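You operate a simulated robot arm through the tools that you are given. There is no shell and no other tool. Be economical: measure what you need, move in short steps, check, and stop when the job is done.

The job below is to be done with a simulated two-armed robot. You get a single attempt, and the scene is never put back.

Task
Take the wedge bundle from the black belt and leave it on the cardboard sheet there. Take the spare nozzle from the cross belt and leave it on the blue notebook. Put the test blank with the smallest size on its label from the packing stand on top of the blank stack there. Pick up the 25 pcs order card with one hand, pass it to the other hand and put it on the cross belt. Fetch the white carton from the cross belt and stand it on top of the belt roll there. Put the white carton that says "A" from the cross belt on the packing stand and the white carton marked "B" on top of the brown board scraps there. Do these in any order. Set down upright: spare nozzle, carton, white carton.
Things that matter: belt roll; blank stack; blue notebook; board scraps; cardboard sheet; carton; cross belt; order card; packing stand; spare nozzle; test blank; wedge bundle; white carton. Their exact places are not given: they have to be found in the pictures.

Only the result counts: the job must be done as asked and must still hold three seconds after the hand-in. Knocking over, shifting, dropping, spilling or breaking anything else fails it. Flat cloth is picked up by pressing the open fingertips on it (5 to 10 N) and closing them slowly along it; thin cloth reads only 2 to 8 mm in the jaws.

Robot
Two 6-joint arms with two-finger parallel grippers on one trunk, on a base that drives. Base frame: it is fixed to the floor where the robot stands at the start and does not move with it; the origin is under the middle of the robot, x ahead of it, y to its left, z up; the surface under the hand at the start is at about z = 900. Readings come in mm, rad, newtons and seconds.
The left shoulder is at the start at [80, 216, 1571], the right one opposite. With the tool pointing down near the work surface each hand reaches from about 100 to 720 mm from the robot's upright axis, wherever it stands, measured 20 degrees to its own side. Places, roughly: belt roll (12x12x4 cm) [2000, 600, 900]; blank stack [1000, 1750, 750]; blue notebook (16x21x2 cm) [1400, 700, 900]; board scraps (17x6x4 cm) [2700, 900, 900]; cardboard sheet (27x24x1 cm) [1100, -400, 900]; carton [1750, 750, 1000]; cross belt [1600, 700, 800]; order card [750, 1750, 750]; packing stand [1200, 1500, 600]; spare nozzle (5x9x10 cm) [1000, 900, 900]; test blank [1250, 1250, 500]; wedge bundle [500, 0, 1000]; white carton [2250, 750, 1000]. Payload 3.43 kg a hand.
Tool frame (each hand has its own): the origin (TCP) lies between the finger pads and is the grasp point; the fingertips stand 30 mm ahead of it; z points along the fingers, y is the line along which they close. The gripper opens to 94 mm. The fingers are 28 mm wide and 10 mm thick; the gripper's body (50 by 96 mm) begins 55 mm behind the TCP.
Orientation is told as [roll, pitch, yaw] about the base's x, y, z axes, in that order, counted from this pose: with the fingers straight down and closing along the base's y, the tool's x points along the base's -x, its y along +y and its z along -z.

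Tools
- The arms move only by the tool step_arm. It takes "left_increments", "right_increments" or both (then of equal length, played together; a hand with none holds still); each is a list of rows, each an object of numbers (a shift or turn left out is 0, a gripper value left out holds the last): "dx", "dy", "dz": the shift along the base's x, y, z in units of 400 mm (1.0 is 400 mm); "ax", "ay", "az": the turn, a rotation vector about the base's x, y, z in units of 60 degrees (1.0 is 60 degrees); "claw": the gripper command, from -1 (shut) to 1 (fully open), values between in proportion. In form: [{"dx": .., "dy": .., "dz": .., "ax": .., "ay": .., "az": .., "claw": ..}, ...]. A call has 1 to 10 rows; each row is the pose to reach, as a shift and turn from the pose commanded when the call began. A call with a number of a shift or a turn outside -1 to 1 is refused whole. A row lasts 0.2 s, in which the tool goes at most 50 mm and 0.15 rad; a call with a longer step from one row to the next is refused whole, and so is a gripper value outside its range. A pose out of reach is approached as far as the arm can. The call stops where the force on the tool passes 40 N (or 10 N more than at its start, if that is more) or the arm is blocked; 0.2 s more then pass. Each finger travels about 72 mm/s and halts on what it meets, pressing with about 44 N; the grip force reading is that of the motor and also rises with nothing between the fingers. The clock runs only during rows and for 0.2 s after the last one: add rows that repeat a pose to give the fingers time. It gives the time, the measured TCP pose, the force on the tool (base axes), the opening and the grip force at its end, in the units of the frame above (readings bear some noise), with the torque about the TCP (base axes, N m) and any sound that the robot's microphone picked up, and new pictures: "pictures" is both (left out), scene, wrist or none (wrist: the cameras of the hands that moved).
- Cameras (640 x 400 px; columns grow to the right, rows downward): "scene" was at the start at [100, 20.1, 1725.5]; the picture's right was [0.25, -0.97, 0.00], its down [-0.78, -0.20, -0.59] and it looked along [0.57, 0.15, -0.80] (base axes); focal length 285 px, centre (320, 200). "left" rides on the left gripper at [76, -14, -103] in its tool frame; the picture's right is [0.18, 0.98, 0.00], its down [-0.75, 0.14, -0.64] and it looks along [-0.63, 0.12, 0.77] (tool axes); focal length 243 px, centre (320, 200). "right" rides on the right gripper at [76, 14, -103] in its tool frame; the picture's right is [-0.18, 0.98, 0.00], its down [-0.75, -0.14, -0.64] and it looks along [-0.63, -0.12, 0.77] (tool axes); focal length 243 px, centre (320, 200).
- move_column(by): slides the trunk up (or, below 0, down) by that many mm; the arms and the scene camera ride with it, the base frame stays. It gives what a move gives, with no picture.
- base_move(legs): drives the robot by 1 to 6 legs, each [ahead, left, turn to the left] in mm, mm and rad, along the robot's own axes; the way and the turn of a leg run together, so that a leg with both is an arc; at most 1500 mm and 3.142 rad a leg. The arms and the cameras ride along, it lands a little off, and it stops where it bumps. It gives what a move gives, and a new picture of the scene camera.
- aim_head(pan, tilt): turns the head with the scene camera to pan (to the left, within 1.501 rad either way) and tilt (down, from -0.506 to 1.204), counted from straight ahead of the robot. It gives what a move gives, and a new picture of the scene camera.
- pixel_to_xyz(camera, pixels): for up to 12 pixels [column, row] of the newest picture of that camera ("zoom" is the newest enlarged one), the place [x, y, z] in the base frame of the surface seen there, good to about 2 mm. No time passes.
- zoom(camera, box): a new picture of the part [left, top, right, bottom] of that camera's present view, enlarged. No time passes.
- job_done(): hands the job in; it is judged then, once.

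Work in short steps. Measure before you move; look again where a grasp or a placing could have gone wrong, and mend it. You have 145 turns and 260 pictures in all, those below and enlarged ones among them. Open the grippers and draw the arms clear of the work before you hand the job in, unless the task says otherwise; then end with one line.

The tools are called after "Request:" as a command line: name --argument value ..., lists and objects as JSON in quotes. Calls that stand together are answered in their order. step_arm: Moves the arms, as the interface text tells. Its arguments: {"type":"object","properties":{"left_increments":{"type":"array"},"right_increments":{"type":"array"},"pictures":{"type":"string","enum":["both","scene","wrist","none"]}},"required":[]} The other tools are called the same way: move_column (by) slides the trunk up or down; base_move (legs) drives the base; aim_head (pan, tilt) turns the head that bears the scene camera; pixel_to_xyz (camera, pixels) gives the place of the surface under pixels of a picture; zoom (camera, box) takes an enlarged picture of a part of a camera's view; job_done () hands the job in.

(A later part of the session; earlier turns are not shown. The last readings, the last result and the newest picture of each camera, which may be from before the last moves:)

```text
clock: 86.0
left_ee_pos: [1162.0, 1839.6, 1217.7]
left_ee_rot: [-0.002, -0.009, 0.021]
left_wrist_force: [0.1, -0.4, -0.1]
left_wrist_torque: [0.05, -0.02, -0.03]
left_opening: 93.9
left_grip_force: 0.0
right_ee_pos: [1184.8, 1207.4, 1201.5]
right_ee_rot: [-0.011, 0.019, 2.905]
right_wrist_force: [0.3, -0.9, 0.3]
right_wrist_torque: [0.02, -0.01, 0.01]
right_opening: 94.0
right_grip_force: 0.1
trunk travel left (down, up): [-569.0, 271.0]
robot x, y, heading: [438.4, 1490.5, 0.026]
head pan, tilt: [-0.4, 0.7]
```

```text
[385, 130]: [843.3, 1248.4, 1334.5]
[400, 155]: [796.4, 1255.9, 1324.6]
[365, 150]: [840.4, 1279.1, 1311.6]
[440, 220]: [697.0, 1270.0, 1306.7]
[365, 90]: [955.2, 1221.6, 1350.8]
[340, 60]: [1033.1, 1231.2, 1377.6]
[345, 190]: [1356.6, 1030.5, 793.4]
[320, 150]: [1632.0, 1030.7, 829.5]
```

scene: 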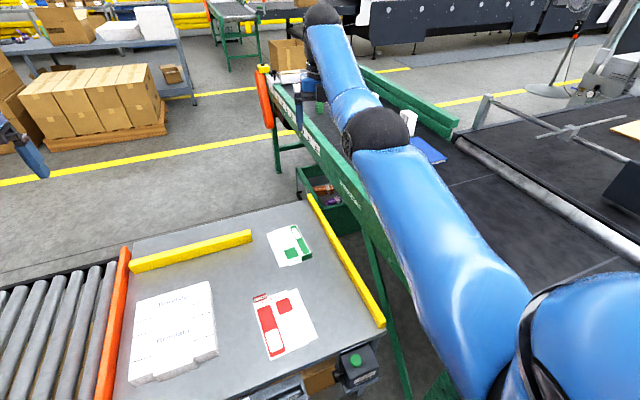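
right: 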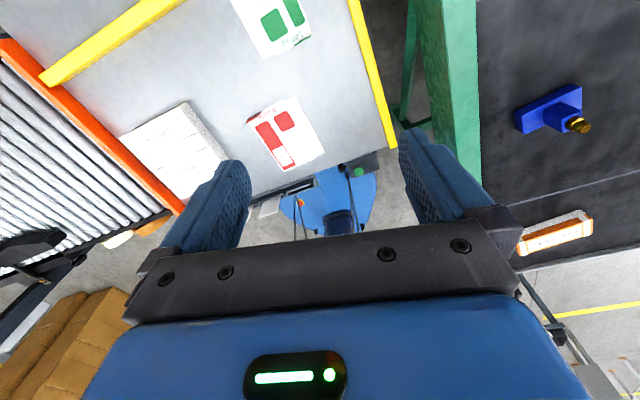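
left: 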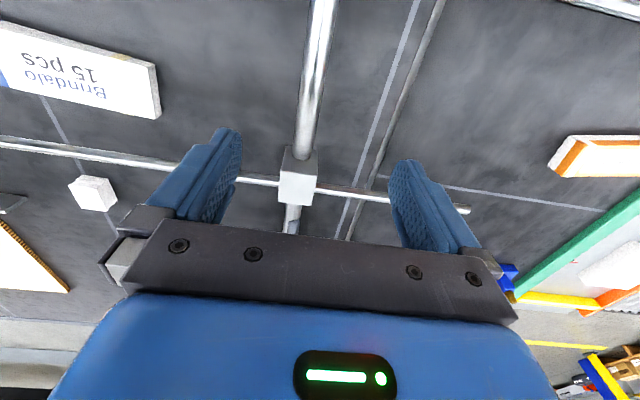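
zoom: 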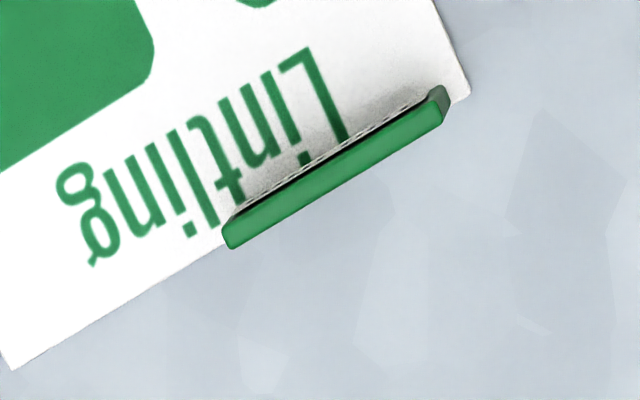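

Arm runs straight at y≈1250, clear of the rail. Lower the column 330 mm and extend the right hand.

Request:
move_column --by -330

Request:
step_arm --right_increments '[{"dx": 0.06, "dy": 0.05}, {"dx": 0.12, "dy": 0.1, "dz": -0.05}, {"dx": 0.2, "dy": 0.12, "dz": -0.1}, {"dx": 0.2, "dy": 0.12, "dz": -0.1}]' --pictures "wrist"

```text
clock: 89.2
left_ee_pos: [1161.0, 1839.4, 887.1]
left_ee_rot: [-0.002, -0.009, 0.021]
left_wrist_force: [-0.1, -0.2, 0.0]
left_wrist_torque: [-0.07, 0.01, 0.0]
left_opening: 94.0
left_grip_force: 0.0
right_ee_pos: [1184.5, 1207.6, 871.7]
right_ee_rot: [-0.01, 0.019, 2.907]
right_wrist_force: [-1.1, -0.2, 0.7]
right_wrist_torque: [0.0, -0.02, -0.04]
right_opening: 93.9
right_grip_force: 0.2
trunk travel left (down, up): [-239.0, 601.0]
robot x, y, heading: [436.3, 1489.8, 0.013]
head pan, tilt: [-0.4, 0.7]
```

```text
clock: 90.2
left_ee_pos: [1160.0, 1840.5, 888.5]
left_ee_rot: [-0.003, -0.009, 0.022]
left_wrist_force: [-0.5, 0.3, -0.8]
left_wrist_torque: [0.01, -0.04, -0.02]
left_opening: 94.0
left_grip_force: 0.1
right_ee_pos: [1201.3, 1258.5, 822.2]
right_ee_rot: [-0.01, 0.022, 2.907]
right_wrist_force: [0.5, -0.2, -0.5]
right_wrist_torque: [0.01, -0.04, 0.0]
right_opening: 93.8
right_grip_force: 0.0
right hand out of reach, approached as far as the arm can: row 1, 2, 3, 4
trunk travel left (down, up): [-239.0, 601.0]
robot x, y, heading: [436.8, 1491.0, 0.023]
head pan, tilt: [-0.4, 0.7]
```

right: 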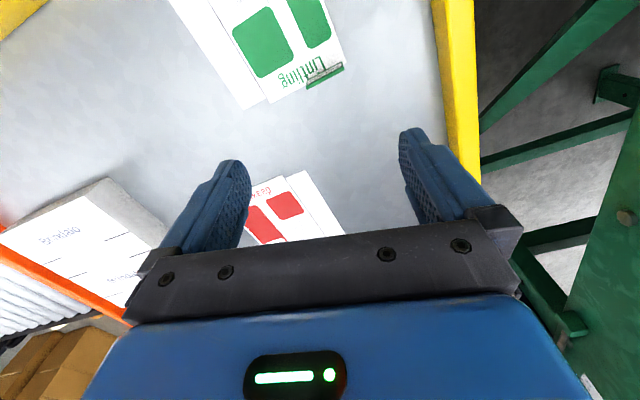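

Request:
zoom --camera "right" --box '[300, 56, 350, 92]'

```text
11.11 times, centred on (325, 74) of right
```

zoom: 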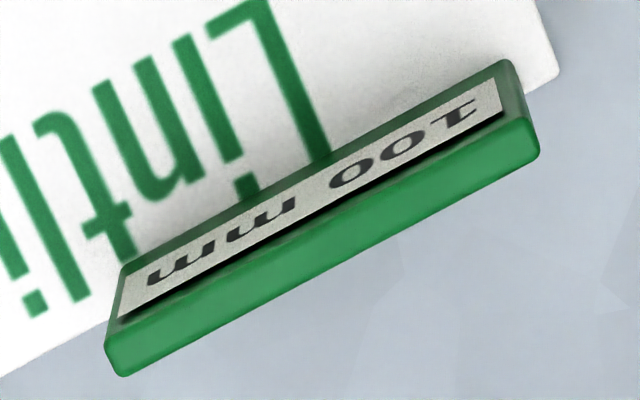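

Green label reads 100 mm → green is the smallest. Measure its tab and the blank outline.

Request:
pixel_to_xyz --camera "right" --pixels '[[310, 86], [343, 68], [326, 77], [270, 102], [345, 58], [322, 5], [226, 20], [250, 108], [60, 200], [135, 190], [130, 240]]'

Request:
pixel_to_xyz --camera "zoom" --pixels '[[125, 350], [530, 140], [330, 240], [130, 265], [500, 65], [560, 70]]'

```text
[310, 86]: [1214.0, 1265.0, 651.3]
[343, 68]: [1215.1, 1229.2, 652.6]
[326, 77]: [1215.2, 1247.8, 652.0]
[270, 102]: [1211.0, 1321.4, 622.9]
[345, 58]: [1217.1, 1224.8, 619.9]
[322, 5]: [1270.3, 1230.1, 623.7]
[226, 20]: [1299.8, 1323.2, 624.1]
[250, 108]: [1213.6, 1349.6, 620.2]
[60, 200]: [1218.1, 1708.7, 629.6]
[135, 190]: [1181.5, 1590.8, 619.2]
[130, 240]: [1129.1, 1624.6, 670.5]
```

```text
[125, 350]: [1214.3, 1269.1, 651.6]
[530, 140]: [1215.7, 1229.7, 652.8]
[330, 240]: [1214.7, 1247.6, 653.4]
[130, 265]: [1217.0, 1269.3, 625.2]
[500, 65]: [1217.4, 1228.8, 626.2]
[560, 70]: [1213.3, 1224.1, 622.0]
```

Tab at x 1215, y 1228–1269, z 622–652. Measure blank and stack corners in the scene, while rotating the right hand to close along x and raising the left hand.

Request:
step_arm --right_increments '[{"az": -0.14}, {"az": -0.28}, {"az": -0.42}, {"az": -0.56, "dx": 0.01}, {"az": -0.7, "dx": 0.02}, {"az": -0.84, "dx": 0.03}, {"az": -0.98, "dx": 0.034}]' --left_increments '[{"dz": 0.1}, {"dz": 0.2}, {"dz": 0.3, "dy": 0.05}, {"dz": 0.4, "dy": 0.1}, {"dz": 0.5, "dy": 0.15}, {"dz": 0.5, "dy": 0.2}, {"dz": 0.5, "dy": 0.2}]' --pictures "none"

Request:
step_arm --right_increments '[{"az": -0.14}, {"az": -0.296}, {"az": -0.296}]' --pictures "both"

```text
clock: 91.8
left_ee_pos: [1119.3, 1853.7, 991.2]
left_ee_rot: [0.0, -0.02, 0.02]
left_wrist_force: [0.2, 0.5, 0.2]
left_wrist_torque: [-0.01, 0.06, 0.0]
left_opening: 94.2
left_grip_force: 0.1
left hand out of reach, approached as far as the arm can: row 1, 2, 3, 4, 5, 6, 7
right_ee_pos: [1194.8, 1259.1, 815.5]
right_ee_rot: [-0.011, 0.019, 1.875]
right_wrist_force: [0.1, -0.2, -0.1]
right_wrist_torque: [-0.02, -0.01, 0.01]
right_opening: 93.8
right_grip_force: 0.1
right hand out of reach, approached as far as the arm can: row 3, 4, 5, 6, 7
trunk travel left (down, up): [-239.0, 601.0]
robot x, y, heading: [438.6, 1492.9, 0.017]
head pan, tilt: [-0.4, 0.7]
```

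```text
refused: row 2 steps farther than a row can; nothing moved
```

Reach tops out at x≈1195; drive 42 mm closer and finish rotation.

Request:
base_move --legs '[[42, 0, -0.015]]'

Request:
step_arm --right_increments '[{"az": -0.14}, {"az": -0.27}, {"az": -0.27}]' --pictures "wrist"

Request:
pixel_to_xyz --camera "scene" --pixels '[[320, 240], [280, 235], [150, 330]]'

```text
clock: 92.7
left_ee_pos: [1164.9, 1846.2, 991.4]
left_ee_rot: [-0.001, -0.02, 0.008]
left_wrist_force: [0.4, 0.1, -0.8]
left_wrist_torque: [-0.03, -0.02, 0.02]
left_opening: 93.8
left_grip_force: 0.1
right_ee_pos: [1231.7, 1247.9, 817.9]
right_ee_rot: [-0.012, 0.02, 1.865]
right_wrist_force: [0.3, 0.1, -0.1]
right_wrist_torque: [0.02, -0.01, -0.01]
right_opening: 94.3
right_grip_force: 0.0
trunk travel left (down, up): [-239.0, 601.0]
robot x, y, heading: [480.5, 1492.9, 0.008]
head pan, tilt: [-0.4, 0.7]
```

scene: 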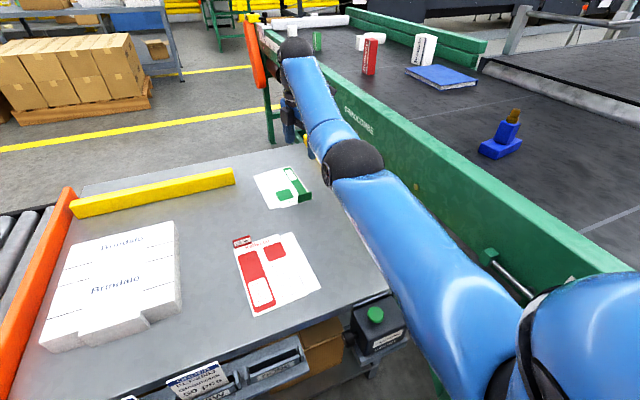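

```text
clock: 93.5
left_ee_pos: [1164.2, 1845.0, 990.6]
left_ee_rot: [0.0, -0.018, 0.007]
left_wrist_force: [-0.4, 0.2, 0.4]
left_wrist_torque: [-0.01, 0.01, 0.04]
left_opening: 93.8
left_grip_force: 0.0
right_ee_pos: [1231.6, 1248.9, 815.9]
right_ee_rot: [-0.01, 0.019, 1.58]
right_wrist_force: [-0.3, 0.1, -1.4]
right_wrist_torque: [-0.05, 0.0, -0.02]
right_opening: 94.0
right_grip_force: 0.0
trunk travel left (down, up): [-239.0, 601.0]
robot x, y, heading: [479.3, 1491.1, 0.005]
head pan, tilt: [-0.4, 0.7]
```

right: 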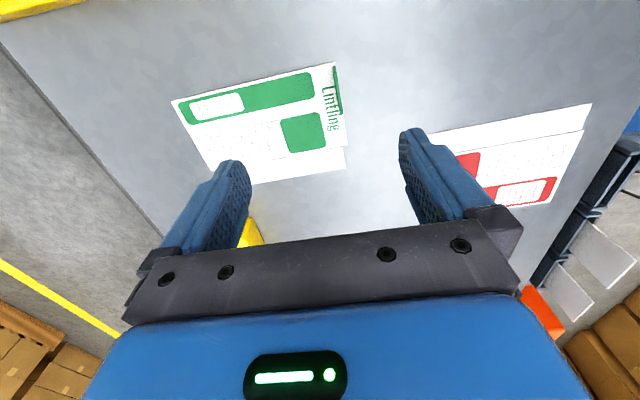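

```text
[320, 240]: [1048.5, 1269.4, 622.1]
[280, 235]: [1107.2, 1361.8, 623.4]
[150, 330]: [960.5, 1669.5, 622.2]
```

Measure blank corners in the wrist view and stack corners in the scene view.

Request:
pixel_to_xyz --camera "right" --pixels '[[174, 104], [334, 65], [343, 168], [215, 165], [338, 72], [343, 110], [250, 110]]'

Request:
pixel_to_xyz --camera "scene" --pixels '[[75, 246], [172, 224], [180, 280], [45, 335], [140, 318], [85, 335], [110, 280], [303, 190]]'

```text
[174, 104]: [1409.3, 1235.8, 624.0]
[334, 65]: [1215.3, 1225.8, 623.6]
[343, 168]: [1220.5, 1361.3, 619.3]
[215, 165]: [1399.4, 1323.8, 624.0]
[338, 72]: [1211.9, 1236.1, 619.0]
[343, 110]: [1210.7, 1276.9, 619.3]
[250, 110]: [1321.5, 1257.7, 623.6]
```

```text
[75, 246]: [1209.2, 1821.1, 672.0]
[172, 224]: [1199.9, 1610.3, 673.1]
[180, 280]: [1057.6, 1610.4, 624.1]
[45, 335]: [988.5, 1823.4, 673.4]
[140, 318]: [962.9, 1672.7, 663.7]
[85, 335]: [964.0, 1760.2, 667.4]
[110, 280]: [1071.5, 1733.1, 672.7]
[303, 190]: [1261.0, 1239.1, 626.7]
```

Blank centre is (+97,+43) from the tab; stack centre ≈(1085,1716). Descend onto the tab to z≈658.

Request:
step_arm --right_increments '[{"dx": -0.041}, {"dx": -0.041, "dz": -0.1}, {"dx": -0.041, "dz": -0.2}, {"dx": -0.041, "dz": -0.3}, {"dx": -0.041, "dz": -0.36}, {"dx": -0.041, "dz": -0.395}, {"dx": -0.041, "dz": -0.395}]' --pictures "wrist"

```text
clock: 95.1
left_ee_pos: [1164.6, 1844.4, 990.6]
left_ee_rot: [-0.001, -0.02, 0.008]
left_wrist_force: [-0.9, 0.0, -0.2]
left_wrist_torque: [0.01, 0.02, 0.0]
left_opening: 94.0
left_grip_force: 0.0
right_ee_pos: [1215.1, 1248.6, 657.5]
right_ee_rot: [-0.01, 0.018, 1.583]
right_wrist_force: [-0.9, -0.3, 0.1]
right_wrist_torque: [0.02, 0.03, 0.02]
right_opening: 94.1
right_grip_force: 0.1
right hand out of reach, approached as far as the arm can: row 1, 2, 3
trunk travel left (down, up): [-239.0, 601.0]
robot x, y, heading: [483.5, 1494.4, 0.007]
head pan, tilt: [-0.4, 0.7]
```

right: 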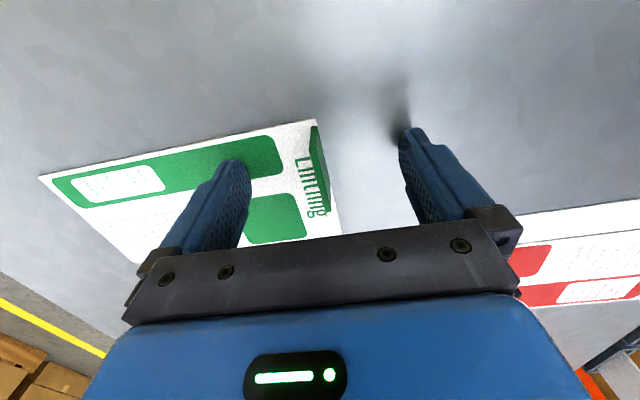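

Tab is centred between the fingers; close on it.

Request:
step_arm --right_increments '[{"claw": 0.4}, {"claw": -0.2}, {"claw": -0.7}, {"claw": -1}, {"claw": -1}, {"claw": -1}]' --pictures "wrist"

```text
clock: 96.5
left_ee_pos: [1165.1, 1846.7, 990.8]
left_ee_rot: [0.0, -0.019, 0.007]
left_wrist_force: [0.5, -0.1, -0.2]
left_wrist_torque: [-0.02, 0.01, -0.02]
left_opening: 94.2
left_grip_force: 0.1
right_ee_pos: [1214.2, 1248.0, 657.7]
right_ee_rot: [-0.01, 0.019, 1.583]
right_wrist_force: [0.7, 0.5, 0.2]
right_wrist_torque: [-0.02, 0.03, -0.02]
right_opening: 2.5
right_grip_force: 37.0
trunk travel left (down, up): [-239.0, 601.0]
robot x, y, heading: [478.5, 1493.2, 0.004]
head pan, tilt: [-0.4, 0.7]
```

right: 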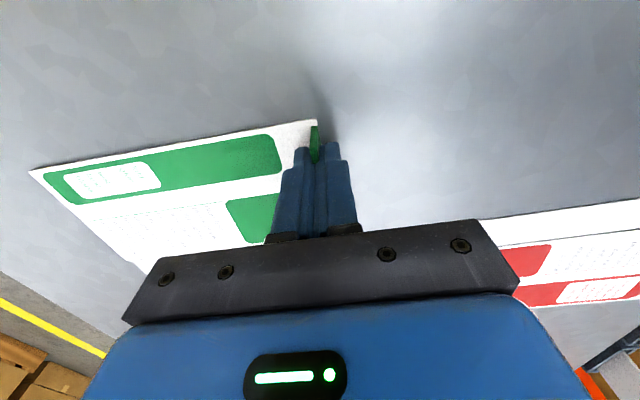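

Gripped at ~2.5 mm with the tab between. Lift 100 mm and check.

Request:
step_arm --right_increments '[{"dz": 0.04}, {"dz": 0.12}, {"dz": 0.24}, {"dz": 0.28}]' --pictures "both"

```text
clock: 97.5
left_ee_pos: [1164.0, 1844.2, 992.1]
left_ee_rot: [0.0, -0.019, 0.007]
left_wrist_force: [-0.3, -0.7, 0.0]
left_wrist_torque: [0.02, 0.0, 0.01]
left_opening: 94.0
left_grip_force: 0.2
right_ee_pos: [1228.4, 1248.5, 769.4]
right_ee_rot: [-0.009, 0.018, 1.583]
right_wrist_force: [0.0, -0.8, 0.1]
right_wrist_torque: [0.01, 0.04, 0.01]
right_opening: 2.8
right_grip_force: 37.7
right hand out of reach, approached as far as the arm can: row 3, 4
trunk travel left (down, up): [-239.0, 601.0]
robot x, y, heading: [476.9, 1493.9, 0.006]
head pan, tilt: [-0.4, 0.7]
```

scene: 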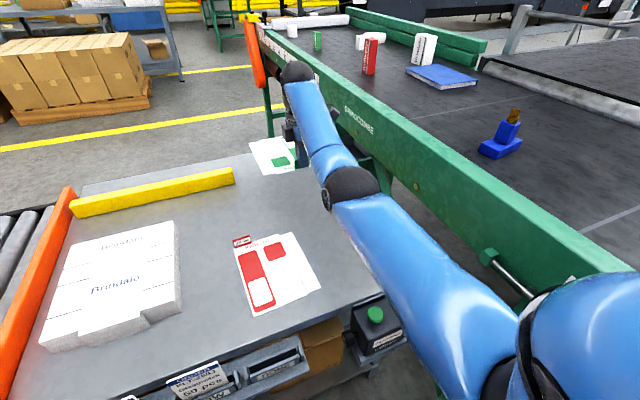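
right: 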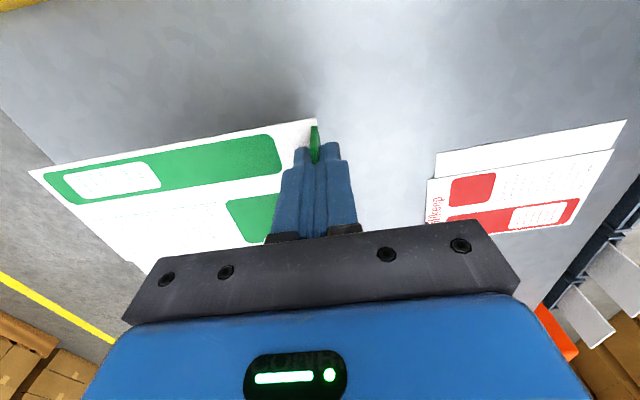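

Blank lifted level. First move the left hand outward, then carry the blank toward the stack.

Request:
step_arm --left_increments '[{"dy": 0.1}, {"dy": 0.2}, {"dy": 0.3}, {"dy": 0.4}, {"dy": 0.45}, {"dy": 0.45}, {"dy": 0.45}, {"dy": 0.45}, {"dy": 0.45}, {"dy": 0.45}]' --right_increments '[{"dx": -0.06}, {"dx": -0.12, "dy": 0.05}, {"dx": -0.18, "dy": 0.13}, {"dx": -0.24, "dy": 0.22}, {"dx": -0.3, "dy": 0.31}, {"dx": -0.36, "dy": 0.4}, {"dx": -0.42, "dy": 0.49}, {"dx": -0.48, "dy": 0.58}, {"dx": -0.54, "dy": 0.67}, {"dx": -0.6, "dy": 0.75}]' --pictures "scene"

```text
clock: 99.7
left_ee_pos: [1119.2, 1998.5, 971.2]
left_ee_rot: [0.0, -0.024, 0.005]
left_wrist_force: [0.1, -0.3, 0.8]
left_wrist_torque: [-0.02, -0.01, 0.02]
left_opening: 94.0
left_grip_force: 0.1
left hand out of reach, approached as far as the arm can: row 1, 2, 3, 4, 5, 6, 7, 8, 9, 10
right_ee_pos: [1109.8, 1631.5, 706.1]
right_ee_rot: [-0.016, 0.019, 1.582]
right_wrist_force: [-0.6, -0.4, 13.7]
right_wrist_torque: [-0.37, 0.03, 0.0]
right_opening: 3.4
right_grip_force: 37.7
right hand out of reach, approached as far as the arm can: row 1, 2, 3, 4, 5, 6, 7, 8, 9, 10
trunk travel left (down, up): [-239.0, 601.0]
robot x, y, heading: [483.0, 1490.5, 0.008]
head pan, tilt: [-0.4, 0.7]
```

scene: 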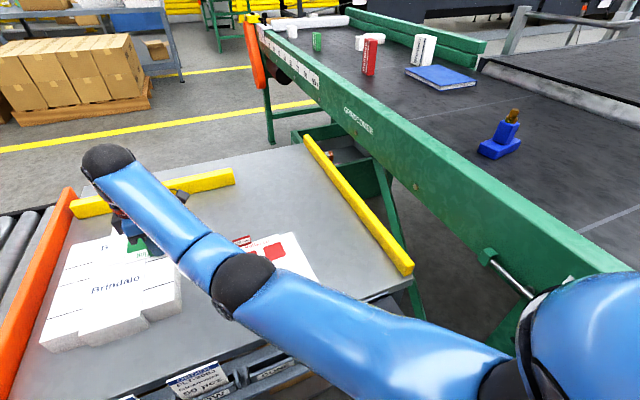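

The arm folded too far and the blank sank onto the stack edge (13.7 N). Raise the column 120 mm to lift off and get more folding room.

Request:
move_column --by 120

Request:
step_arm --right_increments '[{"dx": -0.05, "dy": 0.02}, {"dx": -0.1, "dy": 0.04}, {"dx": -0.15, "dy": 0.06}, {"dx": -0.2, "dy": 0.08}, {"dx": -0.25, "dy": 0.1}, {"dx": -0.3, "dy": 0.104}]' --pictures "both"

```text
clock: 101.2
left_ee_pos: [1120.7, 1999.0, 1088.1]
left_ee_rot: [0.0, -0.022, 0.008]
left_wrist_force: [-0.2, -0.4, 0.9]
left_wrist_torque: [-0.01, -0.01, -0.01]
left_opening: 94.0
left_grip_force: 0.0
right_ee_pos: [1111.5, 1631.1, 821.9]
right_ee_rot: [-0.011, 0.02, 1.581]
right_wrist_force: [0.1, -0.3, -1.7]
right_wrist_torque: [-0.01, 0.04, -0.02]
right_opening: 2.8
right_grip_force: 38.3
trunk travel left (down, up): [-359.0, 481.0]
robot x, y, heading: [478.1, 1490.1, 0.007]
head pan, tilt: [-0.4, 0.7]
```

```text
clock: 102.6
left_ee_pos: [1120.5, 1999.8, 1088.8]
left_ee_rot: [0.001, -0.021, 0.006]
left_wrist_force: [-0.3, -0.5, -0.5]
left_wrist_torque: [0.0, 0.03, -0.03]
left_opening: 93.7
left_grip_force: 0.1
right_ee_pos: [1038.6, 1712.8, 800.4]
right_ee_rot: [-0.011, 0.022, 1.581]
right_wrist_force: [0.6, -0.3, 0.5]
right_wrist_torque: [0.01, 0.01, 0.04]
right_opening: 3.3
right_grip_force: 37.9
right hand out of reach, approached as far as the arm can: row 1, 2, 3, 4, 5, 6
trunk travel left (down, up): [-359.0, 481.0]
robot x, y, heading: [480.3, 1491.9, 0.004]
head pan, tilt: [-0.4, 0.7]
```

scene: 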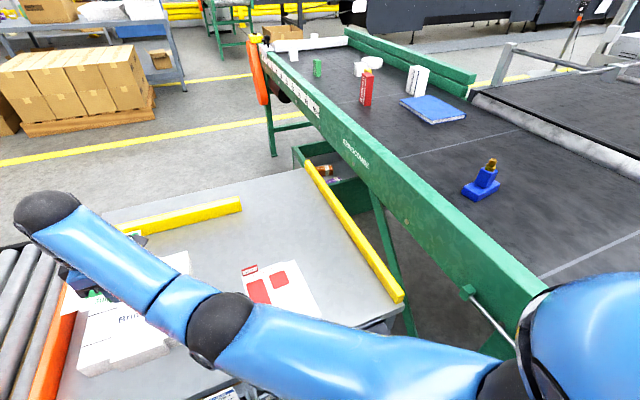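
right: 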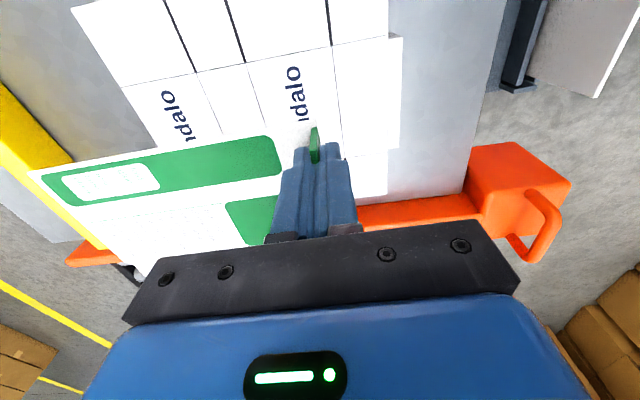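

Hand at (1039,1713); shifting the base by (−50,−40) puts it on target. First check the stack wasn't displaced.

Request:
base_move --legs '[[-50, -40, 0]]'

Request:
step_arm --right_increments '[{"dz": 0.0}]' --pictures "wrist"

```text
clock: 103.6
left_ee_pos: [1072.6, 1961.5, 1088.0]
left_ee_rot: [-0.001, -0.019, 0.009]
left_wrist_force: [-0.1, 0.4, 0.1]
left_wrist_torque: [0.0, 0.01, 0.03]
left_opening: 93.9
left_grip_force: 0.0
right_ee_pos: [991.2, 1674.7, 798.7]
right_ee_rot: [-0.008, 0.021, 1.583]
right_wrist_force: [-0.1, -0.3, -0.1]
right_wrist_torque: [-0.05, 0.03, 0.02]
right_opening: 2.9
right_grip_force: 38.3
trunk travel left (down, up): [-359.0, 481.0]
robot x, y, heading: [430.0, 1453.4, 0.007]
head pan, tilt: [-0.4, 0.7]
```

scene: 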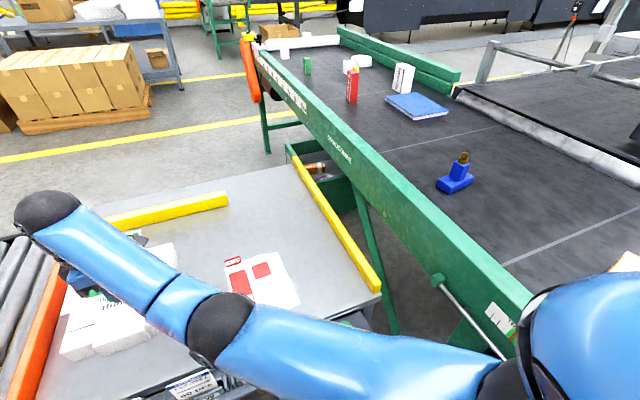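

```text
clock: 104.0
left_ee_pos: [1073.3, 1961.9, 1086.8]
left_ee_rot: [0.001, -0.02, 0.008]
left_wrist_force: [0.0, 0.0, 0.3]
left_wrist_torque: [-0.01, 0.01, 0.01]
left_opening: 94.1
left_grip_force: 0.0
right_ee_pos: [990.5, 1675.0, 798.3]
right_ee_rot: [-0.008, 0.022, 1.582]
right_wrist_force: [0.3, -0.2, -0.3]
right_wrist_torque: [-0.05, 0.03, 0.03]
right_opening: 3.1
right_grip_force: 37.1
trunk travel left (down, up): [-359.0, 481.0]
robot x, y, heading: [431.8, 1455.7, 0.009]
head pan, tilt: [-0.4, 0.7]
```

right: 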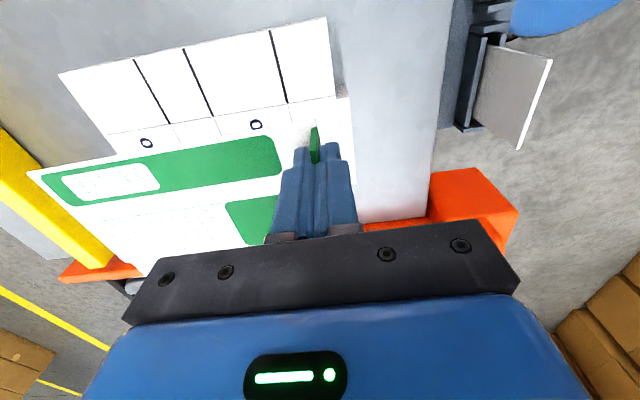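

Request:
pixel_to_xyz --camera "right" --pixels '[[60, 75], [326, 20], [345, 95], [350, 140], [110, 148], [335, 60], [200, 100], [330, 105]]'

```text
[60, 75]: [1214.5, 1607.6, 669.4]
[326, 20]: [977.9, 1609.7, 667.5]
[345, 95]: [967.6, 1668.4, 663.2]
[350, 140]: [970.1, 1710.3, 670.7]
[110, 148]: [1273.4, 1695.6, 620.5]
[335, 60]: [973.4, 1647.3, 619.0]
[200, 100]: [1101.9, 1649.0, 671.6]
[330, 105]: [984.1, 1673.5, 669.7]
```

Stack is where it was (x 970–1214, y from 1609). Lower via the column 84 mm, then feel.

Request:
move_column --by -84

Request:
step_arm --right_increments '[{"dz": -0.008}, {"dz": -0.016}]' --pictures "none"

```text
clock: 105.2
left_ee_pos: [1072.7, 1961.2, 1005.2]
left_ee_rot: [-0.001, -0.02, 0.007]
left_wrist_force: [-0.2, -0.2, -0.3]
left_wrist_torque: [0.01, 0.03, -0.01]
left_opening: 94.1
left_grip_force: 0.0
right_ee_pos: [989.7, 1672.2, 715.5]
right_ee_rot: [-0.011, 0.018, 1.581]
right_wrist_force: [-0.4, -0.9, -0.2]
right_wrist_torque: [-0.03, 0.07, 0.03]
right_opening: 3.0
right_grip_force: 37.6
trunk travel left (down, up): [-275.0, 565.0]
robot x, y, heading: [433.2, 1454.7, 0.012]
head pan, tilt: [-0.4, 0.7]
```

```text
clock: 105.8
left_ee_pos: [1070.9, 1961.5, 1004.8]
left_ee_rot: [-0.002, -0.022, 0.006]
left_wrist_force: [0.9, -0.5, -0.7]
left_wrist_torque: [-0.03, -0.01, 0.04]
left_opening: 94.2
left_grip_force: 0.1
right_ee_pos: [990.3, 1674.3, 708.2]
right_ee_rot: [-0.012, 0.02, 1.583]
right_wrist_force: [-0.2, 0.7, 0.0]
right_wrist_torque: [-0.01, -0.03, -0.02]
right_opening: 2.7
right_grip_force: 37.4
trunk travel left (down, up): [-275.0, 565.0]
robot x, y, heading: [429.4, 1452.4, 0.008]
head pan, tilt: [-0.4, 0.7]
```

Lower 2.5 mm more and open.

Request:
step_arm --right_increments '[{"dz": -0.006}, {"dz": -0.006, "claw": -0.8}, {"dz": -0.006, "claw": -0.5}, {"dz": -0.006, "claw": -0.2}, {"dz": 0.06, "claw": -0.2}, {"dz": 0.15, "claw": -0.2}, {"dz": 0.25, "claw": -0.2}]' --pictures "both"

```text
clock: 107.4
left_ee_pos: [1069.6, 1959.7, 1005.1]
left_ee_rot: [0.002, -0.022, 0.008]
left_wrist_force: [-0.3, 0.2, -0.4]
left_wrist_torque: [-0.01, -0.01, 0.0]
left_opening: 93.8
left_grip_force: 0.0
right_ee_pos: [1005.3, 1686.8, 808.4]
right_ee_rot: [-0.008, 0.021, 1.582]
right_wrist_force: [-0.6, 0.6, 0.9]
right_wrist_torque: [0.02, 0.03, -0.02]
right_opening: 37.7
right_grip_force: 0.0
right hand out of reach, approached as far as the arm can: row 5, 6, 7
trunk travel left (down, up): [-275.0, 565.0]
robot x, y, heading: [428.0, 1455.6, 0.014]
head pan, tilt: [-0.4, 0.7]
```

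scene: 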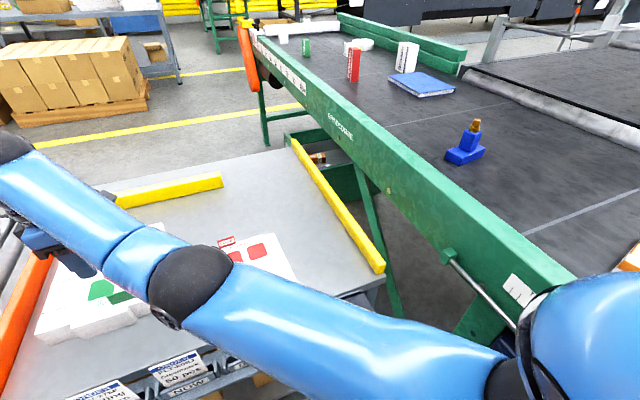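
right: 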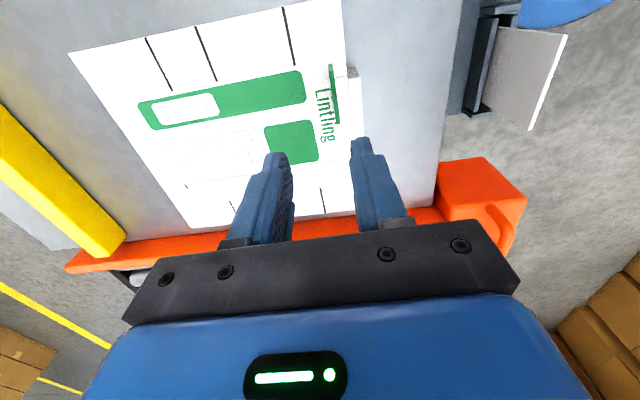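

Green blank lies on the stack. Back off 250 mm, and look at the order card pocket.

Request:
base_move --legs '[[-250, 0, -0.01]]'

Request:
step_arm --right_increments '[{"dy": -0.1}, {"dy": -0.2}, {"dy": -0.3}, {"dy": -0.4}, {"dy": -0.5}, {"dy": -0.6}, {"dy": -0.7}, {"dy": -0.8}]' --left_increments '[{"az": -0.14}, {"az": -0.28}, {"az": -0.42}, {"az": -0.56}, {"az": -0.7}, {"az": -0.84}, {"az": -0.98}, {"az": -0.98}]' --pictures "none"

Request:
aim_head --pan 0.2 --tilt 0.75

```text
clock: 109.2
left_ee_pos: [827.5, 1953.9, 1005.3]
left_ee_rot: [-0.002, -0.02, -0.001]
left_wrist_force: [0.7, 0.2, -0.6]
left_wrist_torque: [-0.01, -0.01, 0.02]
left_opening: 93.9
left_grip_force: 0.0
right_ee_pos: [758.4, 1682.0, 809.1]
right_ee_rot: [-0.009, 0.02, 1.574]
right_wrist_force: [0.1, -0.1, 0.9]
right_wrist_torque: [-0.01, -0.02, 0.02]
right_opening: 37.7
right_grip_force: 0.1
trunk travel left (down, up): [-275.0, 565.0]
robot x, y, heading: [181.9, 1453.0, -0.002]
head pan, tilt: [-0.4, 0.7]
```

scene: 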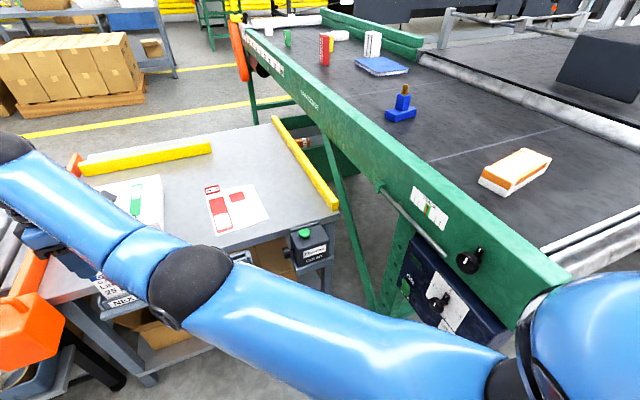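

```text
clock: 111.0
left_ee_pos: [826.8, 1951.6, 1002.9]
left_ee_rot: [0.001, -0.019, -1.03]
left_wrist_force: [0.6, -0.9, 0.2]
left_wrist_torque: [0.04, 0.03, -0.02]
left_opening: 94.0
left_grip_force: 0.1
left hand out of reach, approached as far as the arm can: row 7, 8
right_ee_pos: [899.4, 1392.9, 744.7]
right_ee_rot: [-0.009, 0.017, 1.575]
right_wrist_force: [-0.1, 1.0, 1.3]
right_wrist_torque: [0.02, 0.04, -0.01]
right_opening: 37.7
right_grip_force: 0.0
right hand out of reach, approached as far as the arm can: row 1, 2, 3, 4, 5, 6, 7, 8
trunk travel left (down, up): [-275.0, 565.0]
robot x, y, heading: [182.2, 1455.4, -0.001]
head pan, tilt: [-0.4, 0.7]
```

```text
clock: 112.0
left_ee_pos: [825.3, 1953.6, 1002.9]
left_ee_rot: [0.001, -0.023, -1.027]
left_wrist_force: [0.6, -0.1, 0.7]
left_wrist_torque: [-0.02, -0.04, 0.01]
left_opening: 94.1
left_grip_force: 0.1
right_ee_pos: [898.2, 1394.5, 746.8]
right_ee_rot: [-0.009, 0.021, 1.573]
right_wrist_force: [-0.7, 0.2, 0.9]
right_wrist_torque: [-0.02, 0.0, -0.01]
right_opening: 37.5
right_grip_force: 0.0
trunk travel left (down, up): [-275.0, 565.0]
robot x, y, heading: [185.0, 1450.3, -0.0]
head pan, tilt: [0.201, 0.75]
```

scene: 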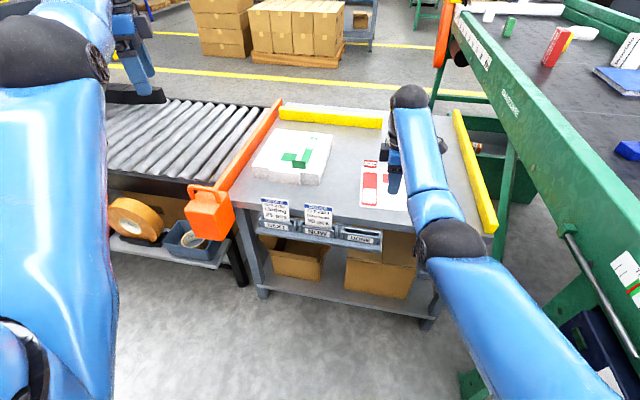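

Cards visible at (275,212) and (318,216). Zoom and measure the 25 pcs card.

Request:
zoom --camera "scene" --box '[245, 190, 345, 250]'

Request:
pixel_to_xyz --camera "zoom" --pixels '[[110, 60], [250, 75], [180, 68], [115, 150], [255, 175], [185, 160], [120, 215], [260, 230], [180, 45], [320, 130], [400, 90], [180, 205]]'

```text
6.40 times, centred on (295, 220) of scene
```

zoom: 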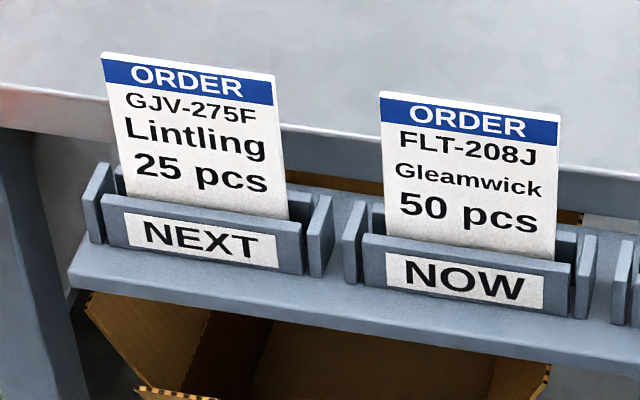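

```text
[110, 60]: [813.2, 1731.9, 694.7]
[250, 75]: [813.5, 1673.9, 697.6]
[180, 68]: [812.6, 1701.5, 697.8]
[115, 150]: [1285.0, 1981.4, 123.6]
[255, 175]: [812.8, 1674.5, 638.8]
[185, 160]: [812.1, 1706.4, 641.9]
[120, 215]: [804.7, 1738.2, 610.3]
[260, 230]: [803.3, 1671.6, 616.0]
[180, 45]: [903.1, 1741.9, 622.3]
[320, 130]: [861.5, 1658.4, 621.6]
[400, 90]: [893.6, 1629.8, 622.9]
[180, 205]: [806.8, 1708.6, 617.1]
```

Card plane is x≈813, y 1664–1732, top z≈700. Back the base 75 mm for folding room, then bring the left hand over the card with fingers closing along x.

Request:
base_move --legs '[[-75, 0, 0]]'

Request:
step_arm --left_increments '[{"az": -0.13, "dy": -0.08, "dz": -0.05, "claw": 0.2}, {"az": -0.26, "dy": -0.16, "dz": -0.1, "dx": 0.03, "claw": -0.1}, {"az": -0.39, "dy": -0.24, "dz": -0.15, "dx": 0.06, "claw": -0.1}, {"az": -0.51, "dy": -0.32, "dz": -0.2, "dx": 0.1, "claw": -0.1}, {"az": -0.51, "dy": -0.4, "dz": -0.25, "dx": 0.13, "claw": -0.1}, {"az": -0.51, "dy": -0.48, "dz": -0.3, "dx": 0.15, "claw": -0.1}, {"az": -0.51, "dy": -0.56, "dz": -0.35, "dx": 0.15, "claw": -0.1}, {"az": -0.51, "dy": -0.63, "dz": -0.4, "dx": 0.15, "claw": -0.1}, {"az": -0.51, "dy": -0.63, "dz": -0.45, "dx": 0.15, "claw": -0.1}]' --pictures "wrist"

```text
clock: 113.1
left_ee_pos: [752.2, 1952.7, 1004.8]
left_ee_rot: [0.004, -0.02, -1.03]
left_wrist_force: [-0.3, -0.2, -0.3]
left_wrist_torque: [0.04, -0.03, -0.02]
left_opening: 93.9
left_grip_force: 0.1
right_ee_pos: [824.1, 1392.7, 746.5]
right_ee_rot: [-0.009, 0.021, 1.573]
right_wrist_force: [0.1, 0.7, 0.9]
right_wrist_torque: [-0.01, -0.02, 0.03]
right_opening: 37.4
right_grip_force: 0.0
trunk travel left (down, up): [-275.0, 565.0]
robot x, y, heading: [107.4, 1453.7, -0.009]
head pan, tilt: [0.201, 0.75]
```

scene: 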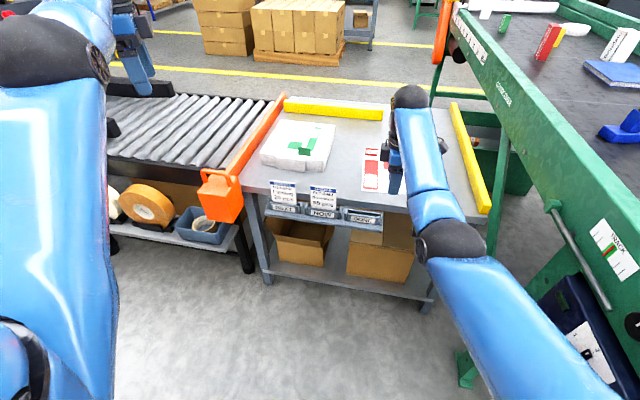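

```text
clock: 115.1
left_ee_pos: [859.9, 1716.7, 850.8]
left_ee_rot: [0.001, -0.023, -1.563]
left_wrist_force: [1.0, 0.7, -0.4]
left_wrist_torque: [0.0, -0.02, -0.01]
left_opening: 42.4
left_grip_force: 0.0
left hand out of reach, approached as far as the arm can: row 1, 2, 3, 4, 5, 6, 7, 8, 9
right_ee_pos: [825.8, 1393.7, 746.9]
right_ee_rot: [-0.009, 0.02, 1.572]
right_wrist_force: [-0.2, 0.5, -0.4]
right_wrist_torque: [0.0, -0.01, 0.02]
right_opening: 37.7
right_grip_force: 0.2
trunk travel left (down, up): [-275.0, 565.0]
robot x, y, heading: [109.6, 1454.5, -0.005]
head pan, tilt: [0.201, 0.75]
```

left: 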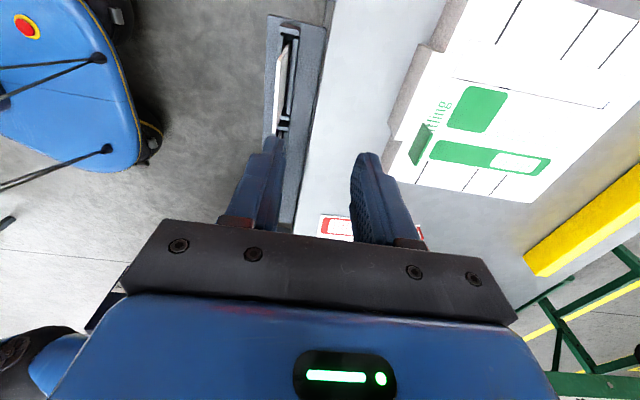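

Hand can't fold this low relative to the shoulder; raise the column 250 mm so close-range poses open up.

Request:
move_column --by 260

Request:
step_arm --left_increments '[{"dx": -0.04, "dz": -0.1, "dy": -0.02}, {"dx": -0.08, "dz": -0.2, "dy": -0.04}, {"dx": -0.117, "dz": -0.3, "dy": -0.042}, {"dx": -0.117, "dz": -0.4, "dy": -0.042}, {"dx": -0.117, "dz": -0.5, "dy": -0.042}, {"dx": -0.117, "dz": -0.6, "dy": -0.042}, {"dx": -0.117, "dz": -0.7, "dy": -0.042}]' --pictures "wrist"

```text
clock: 117.7
left_ee_pos: [859.7, 1715.6, 1113.3]
left_ee_rot: [0.003, -0.021, -1.565]
left_wrist_force: [0.5, -0.6, -1.1]
left_wrist_torque: [0.0, -0.02, 0.02]
left_opening: 42.1
left_grip_force: 0.0
right_ee_pos: [825.5, 1392.4, 1006.1]
right_ee_rot: [-0.009, 0.021, 1.573]
right_wrist_force: [-0.8, 0.0, 0.4]
right_wrist_torque: [-0.02, 0.0, -0.01]
right_opening: 37.6
right_grip_force: 0.1
trunk travel left (down, up): [-535.0, 305.0]
robot x, y, heading: [108.6, 1449.5, -0.002]
head pan, tilt: [0.201, 0.75]
```

```text
clock: 119.3
left_ee_pos: [847.0, 1701.7, 822.1]
left_ee_rot: [0.0, -0.02, -1.565]
left_wrist_force: [-0.6, 0.6, 0.2]
left_wrist_torque: [0.0, 0.01, 0.02]
left_opening: 42.4
left_grip_force: 0.0
left hand out of reach, approached as far as the arm can: row 1, 2, 3, 4, 5, 6, 7
right_ee_pos: [824.8, 1393.6, 1005.0]
right_ee_rot: [-0.009, 0.023, 1.571]
right_wrist_force: [0.1, -0.5, 0.2]
right_wrist_torque: [-0.05, 0.04, 0.0]
right_opening: 37.6
right_grip_force: 0.0
trunk travel left (down, up): [-535.0, 305.0]
robot x, y, heading: [109.3, 1451.9, -0.004]
head pan, tilt: [0.201, 0.75]
```

left: 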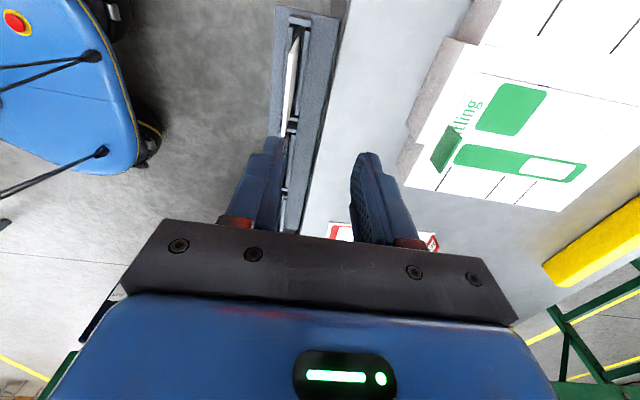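

Still limited in x (847 vs 813): back the base 45 mm and continue down.

Request:
base_move --legs '[[-45, 0, 0]]'

Request:
step_arm --left_increments '[{"dx": 0.02, "dz": -0.05}, {"dx": 0.025, "dz": -0.12}, {"dx": 0.025, "dz": -0.17}]' --pictures "wrist"

```text
clock: 120.2
left_ee_pos: [808.8, 1701.2, 817.1]
left_ee_rot: [-0.007, -0.02, -1.563]
left_wrist_force: [1.5, 0.0, 0.6]
left_wrist_torque: [-0.02, 0.06, -0.01]
left_opening: 42.2
left_grip_force: 0.1
right_ee_pos: [786.4, 1392.8, 1002.1]
right_ee_rot: [-0.002, 0.021, 1.568]
right_wrist_force: [0.4, 0.5, 0.2]
right_wrist_torque: [-0.03, 0.05, -0.01]
right_opening: 37.7
right_grip_force: 0.1
trunk travel left (down, up): [-535.0, 305.0]
robot x, y, heading: [64.2, 1453.5, -0.007]
head pan, tilt: [0.201, 0.75]
```

scene: 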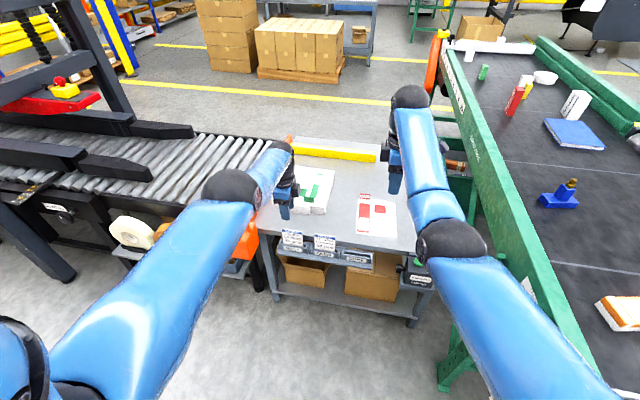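

```text
clock: 121.0
left_ee_pos: [785.6, 1699.5, 765.5]
left_ee_rot: [0.003, -0.023, -1.563]
left_wrist_force: [0.3, 0.0, 1.2]
left_wrist_torque: [0.0, -0.05, 0.01]
left_opening: 42.3
left_grip_force: 0.0
left hand out of reach, approached as far as the arm can: row 1, 2, 3
right_ee_pos: [780.6, 1393.0, 1006.6]
right_ee_rot: [-0.012, 0.021, 1.569]
right_wrist_force: [-0.4, -0.1, 0.0]
right_wrist_torque: [0.0, -0.07, 0.05]
right_opening: 37.7
right_grip_force: 0.0
trunk travel left (down, up): [-535.0, 305.0]
robot x, y, heading: [67.4, 1454.0, -0.005]
head pan, tilt: [0.201, 0.75]
```

left: 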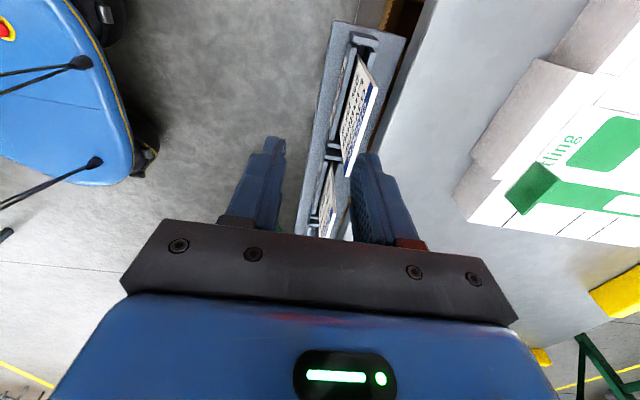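

Re-deriving: the wrist is ~319 mm above the TCP with reach ≈555–681 mm, so I was too far. Drive 110 mm ahead, then bring the left hand to x=813 and descend to z≈687.

Request:
base_move --legs '[[110, 0, 0]]'

Request:
step_arm --left_increments '[{"dx": -0.1}, {"dx": -0.2}]' --pictures "wrist"

```text
clock: 122.2
left_ee_pos: [895.4, 1699.1, 765.3]
left_ee_rot: [0.002, -0.021, -1.564]
left_wrist_force: [0.4, -0.5, -0.2]
left_wrist_torque: [0.02, -0.03, -0.02]
left_opening: 42.2
left_grip_force: 0.0
right_ee_pos: [891.0, 1391.2, 1006.0]
right_ee_rot: [-0.009, 0.022, 1.571]
right_wrist_force: [-0.2, -0.4, 0.0]
right_wrist_torque: [-0.03, -0.03, -0.01]
right_opening: 37.4
right_grip_force: 0.0
trunk travel left (down, up): [-535.0, 305.0]
robot x, y, heading: [175.4, 1451.1, -0.002]
head pan, tilt: [0.201, 0.75]
```

scene: 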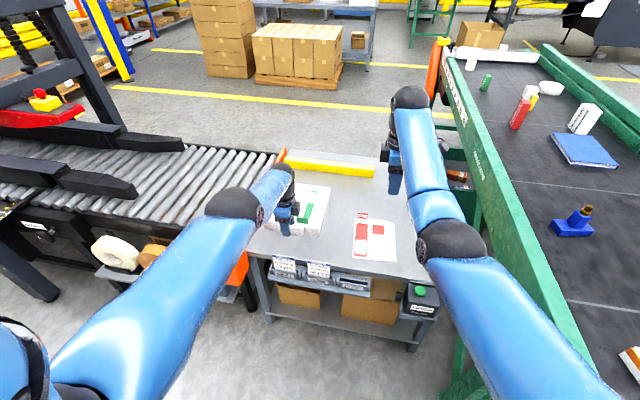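

```text
clock: 122.8
left_ee_pos: [885.6, 1705.4, 738.8]
left_ee_rot: [-0.001, -0.023, -1.565]
left_wrist_force: [0.9, 0.5, 0.4]
left_wrist_torque: [-0.03, -0.01, -0.02]
left_opening: 42.5
left_grip_force: 0.1
left hand out of reach, approached as far as the arm can: row 1, 2
right_ee_pos: [893.1, 1392.0, 1006.1]
right_ee_rot: [-0.008, 0.021, 1.569]
right_wrist_force: [-0.8, -0.1, -0.1]
right_wrist_torque: [0.0, 0.01, -0.02]
right_opening: 37.3
right_grip_force: 0.0
trunk travel left (down, up): [-535.0, 305.0]
robot x, y, heading: [175.8, 1453.0, 0.0]
head pan, tilt: [0.201, 0.75]
```

left: 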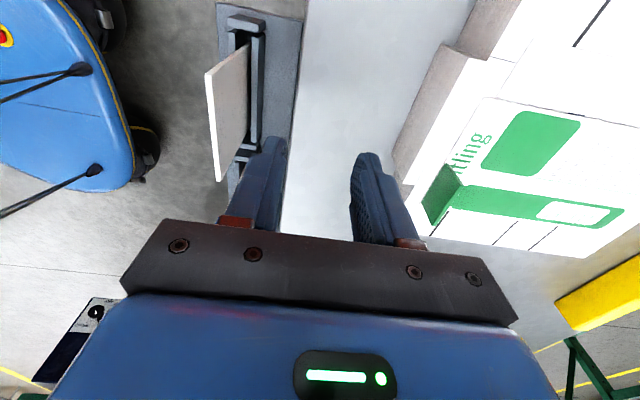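

The arm seems stuck near full extension; test whether it converges if I hold the commanded inward target for several rows, adding an upward component.

Request:
step_arm --left_increments '[{"dx": -0.1, "dz": 0.06}, {"dx": -0.18, "dz": 0.06}, {"dx": -0.18, "dz": 0.06}, {"dx": -0.18, "dz": 0.06}, {"dx": -0.18, "dz": 0.06}, {"dx": -0.18, "dz": 0.06}, {"dx": -0.18, "dz": 0.06}, {"dx": -0.18, "dz": 0.06}]' --right_increments '[{"dx": -0.1}, {"dx": -0.2}, {"dx": -0.3}, {"dx": -0.3}, {"dx": -0.3}, {"dx": -0.3}, {"dx": -0.3}, {"dx": -0.3}]' --pictures "none"

Request:
zoom --camera "scene" --box '[0, 60, 640, 400]'

```text
clock: 124.6
left_ee_pos: [884.4, 1709.6, 735.8]
left_ee_rot: [-0.001, -0.022, -1.566]
left_wrist_force: [-0.3, 0.1, -0.1]
left_wrist_torque: [0.0, 0.02, 0.01]
left_opening: 42.4
left_grip_force: 0.0
left hand out of reach, approached as far as the arm can: row 1, 2, 3, 4, 5, 6, 7, 8
right_ee_pos: [873.3, 1416.4, 966.7]
right_ee_rot: [-0.011, 0.02, 1.572]
right_wrist_force: [-0.2, 0.1, -0.2]
right_wrist_torque: [-0.01, -0.01, -0.04]
right_opening: 37.7
right_grip_force: 0.1
right hand out of reach, approached as far as the arm can: row 1, 2, 3, 4, 5, 6, 7, 8
trunk travel left (down, up): [-535.0, 305.0]
robot x, y, heading: [175.3, 1453.1, -0.003]
head pan, tilt: [0.201, 0.75]
```

```text
1.00 times, centred on (320, 230) of scene (not enlarged: the box is as wide or as high as the picture)
```

zoom: 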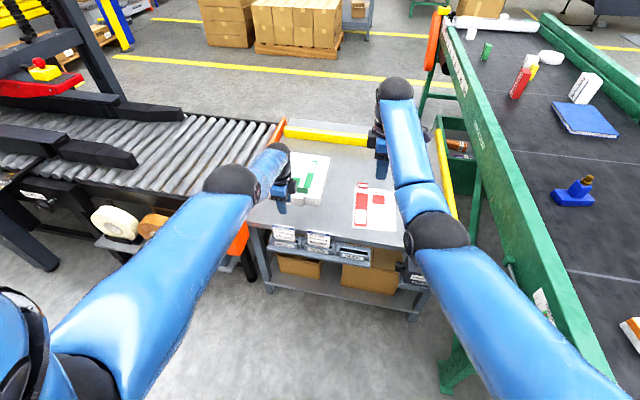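

Measure elbow and wrist positions to understand the arm configuration.

Request:
pixel_to_xyz --camera "scene" --pixels '[[232, 178], [278, 148], [437, 230], [395, 88], [90, 370], [262, 180], [140, 290], [560, 330]]'

```text
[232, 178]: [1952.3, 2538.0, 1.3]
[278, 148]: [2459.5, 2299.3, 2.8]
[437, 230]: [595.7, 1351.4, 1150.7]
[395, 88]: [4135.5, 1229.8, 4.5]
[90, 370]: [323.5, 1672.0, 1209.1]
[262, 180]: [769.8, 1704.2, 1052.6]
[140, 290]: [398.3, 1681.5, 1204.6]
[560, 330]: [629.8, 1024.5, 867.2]
```

Request:
pixel_to_xyz --camera "zoom" --pixels '[[232, 178], [275, 150], [437, 230], [395, 88], [90, 370], [262, 165], [140, 290], [530, 330], [395, 100], [420, 195], [25, 340]]'

```text
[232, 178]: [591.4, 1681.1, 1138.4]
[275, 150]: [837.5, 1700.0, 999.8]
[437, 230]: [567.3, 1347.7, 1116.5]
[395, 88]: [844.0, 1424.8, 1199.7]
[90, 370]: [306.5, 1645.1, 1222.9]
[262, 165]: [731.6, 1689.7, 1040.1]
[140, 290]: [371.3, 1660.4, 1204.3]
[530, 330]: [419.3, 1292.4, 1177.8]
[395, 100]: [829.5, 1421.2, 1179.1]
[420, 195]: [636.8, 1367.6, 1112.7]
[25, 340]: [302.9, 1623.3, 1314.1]
```

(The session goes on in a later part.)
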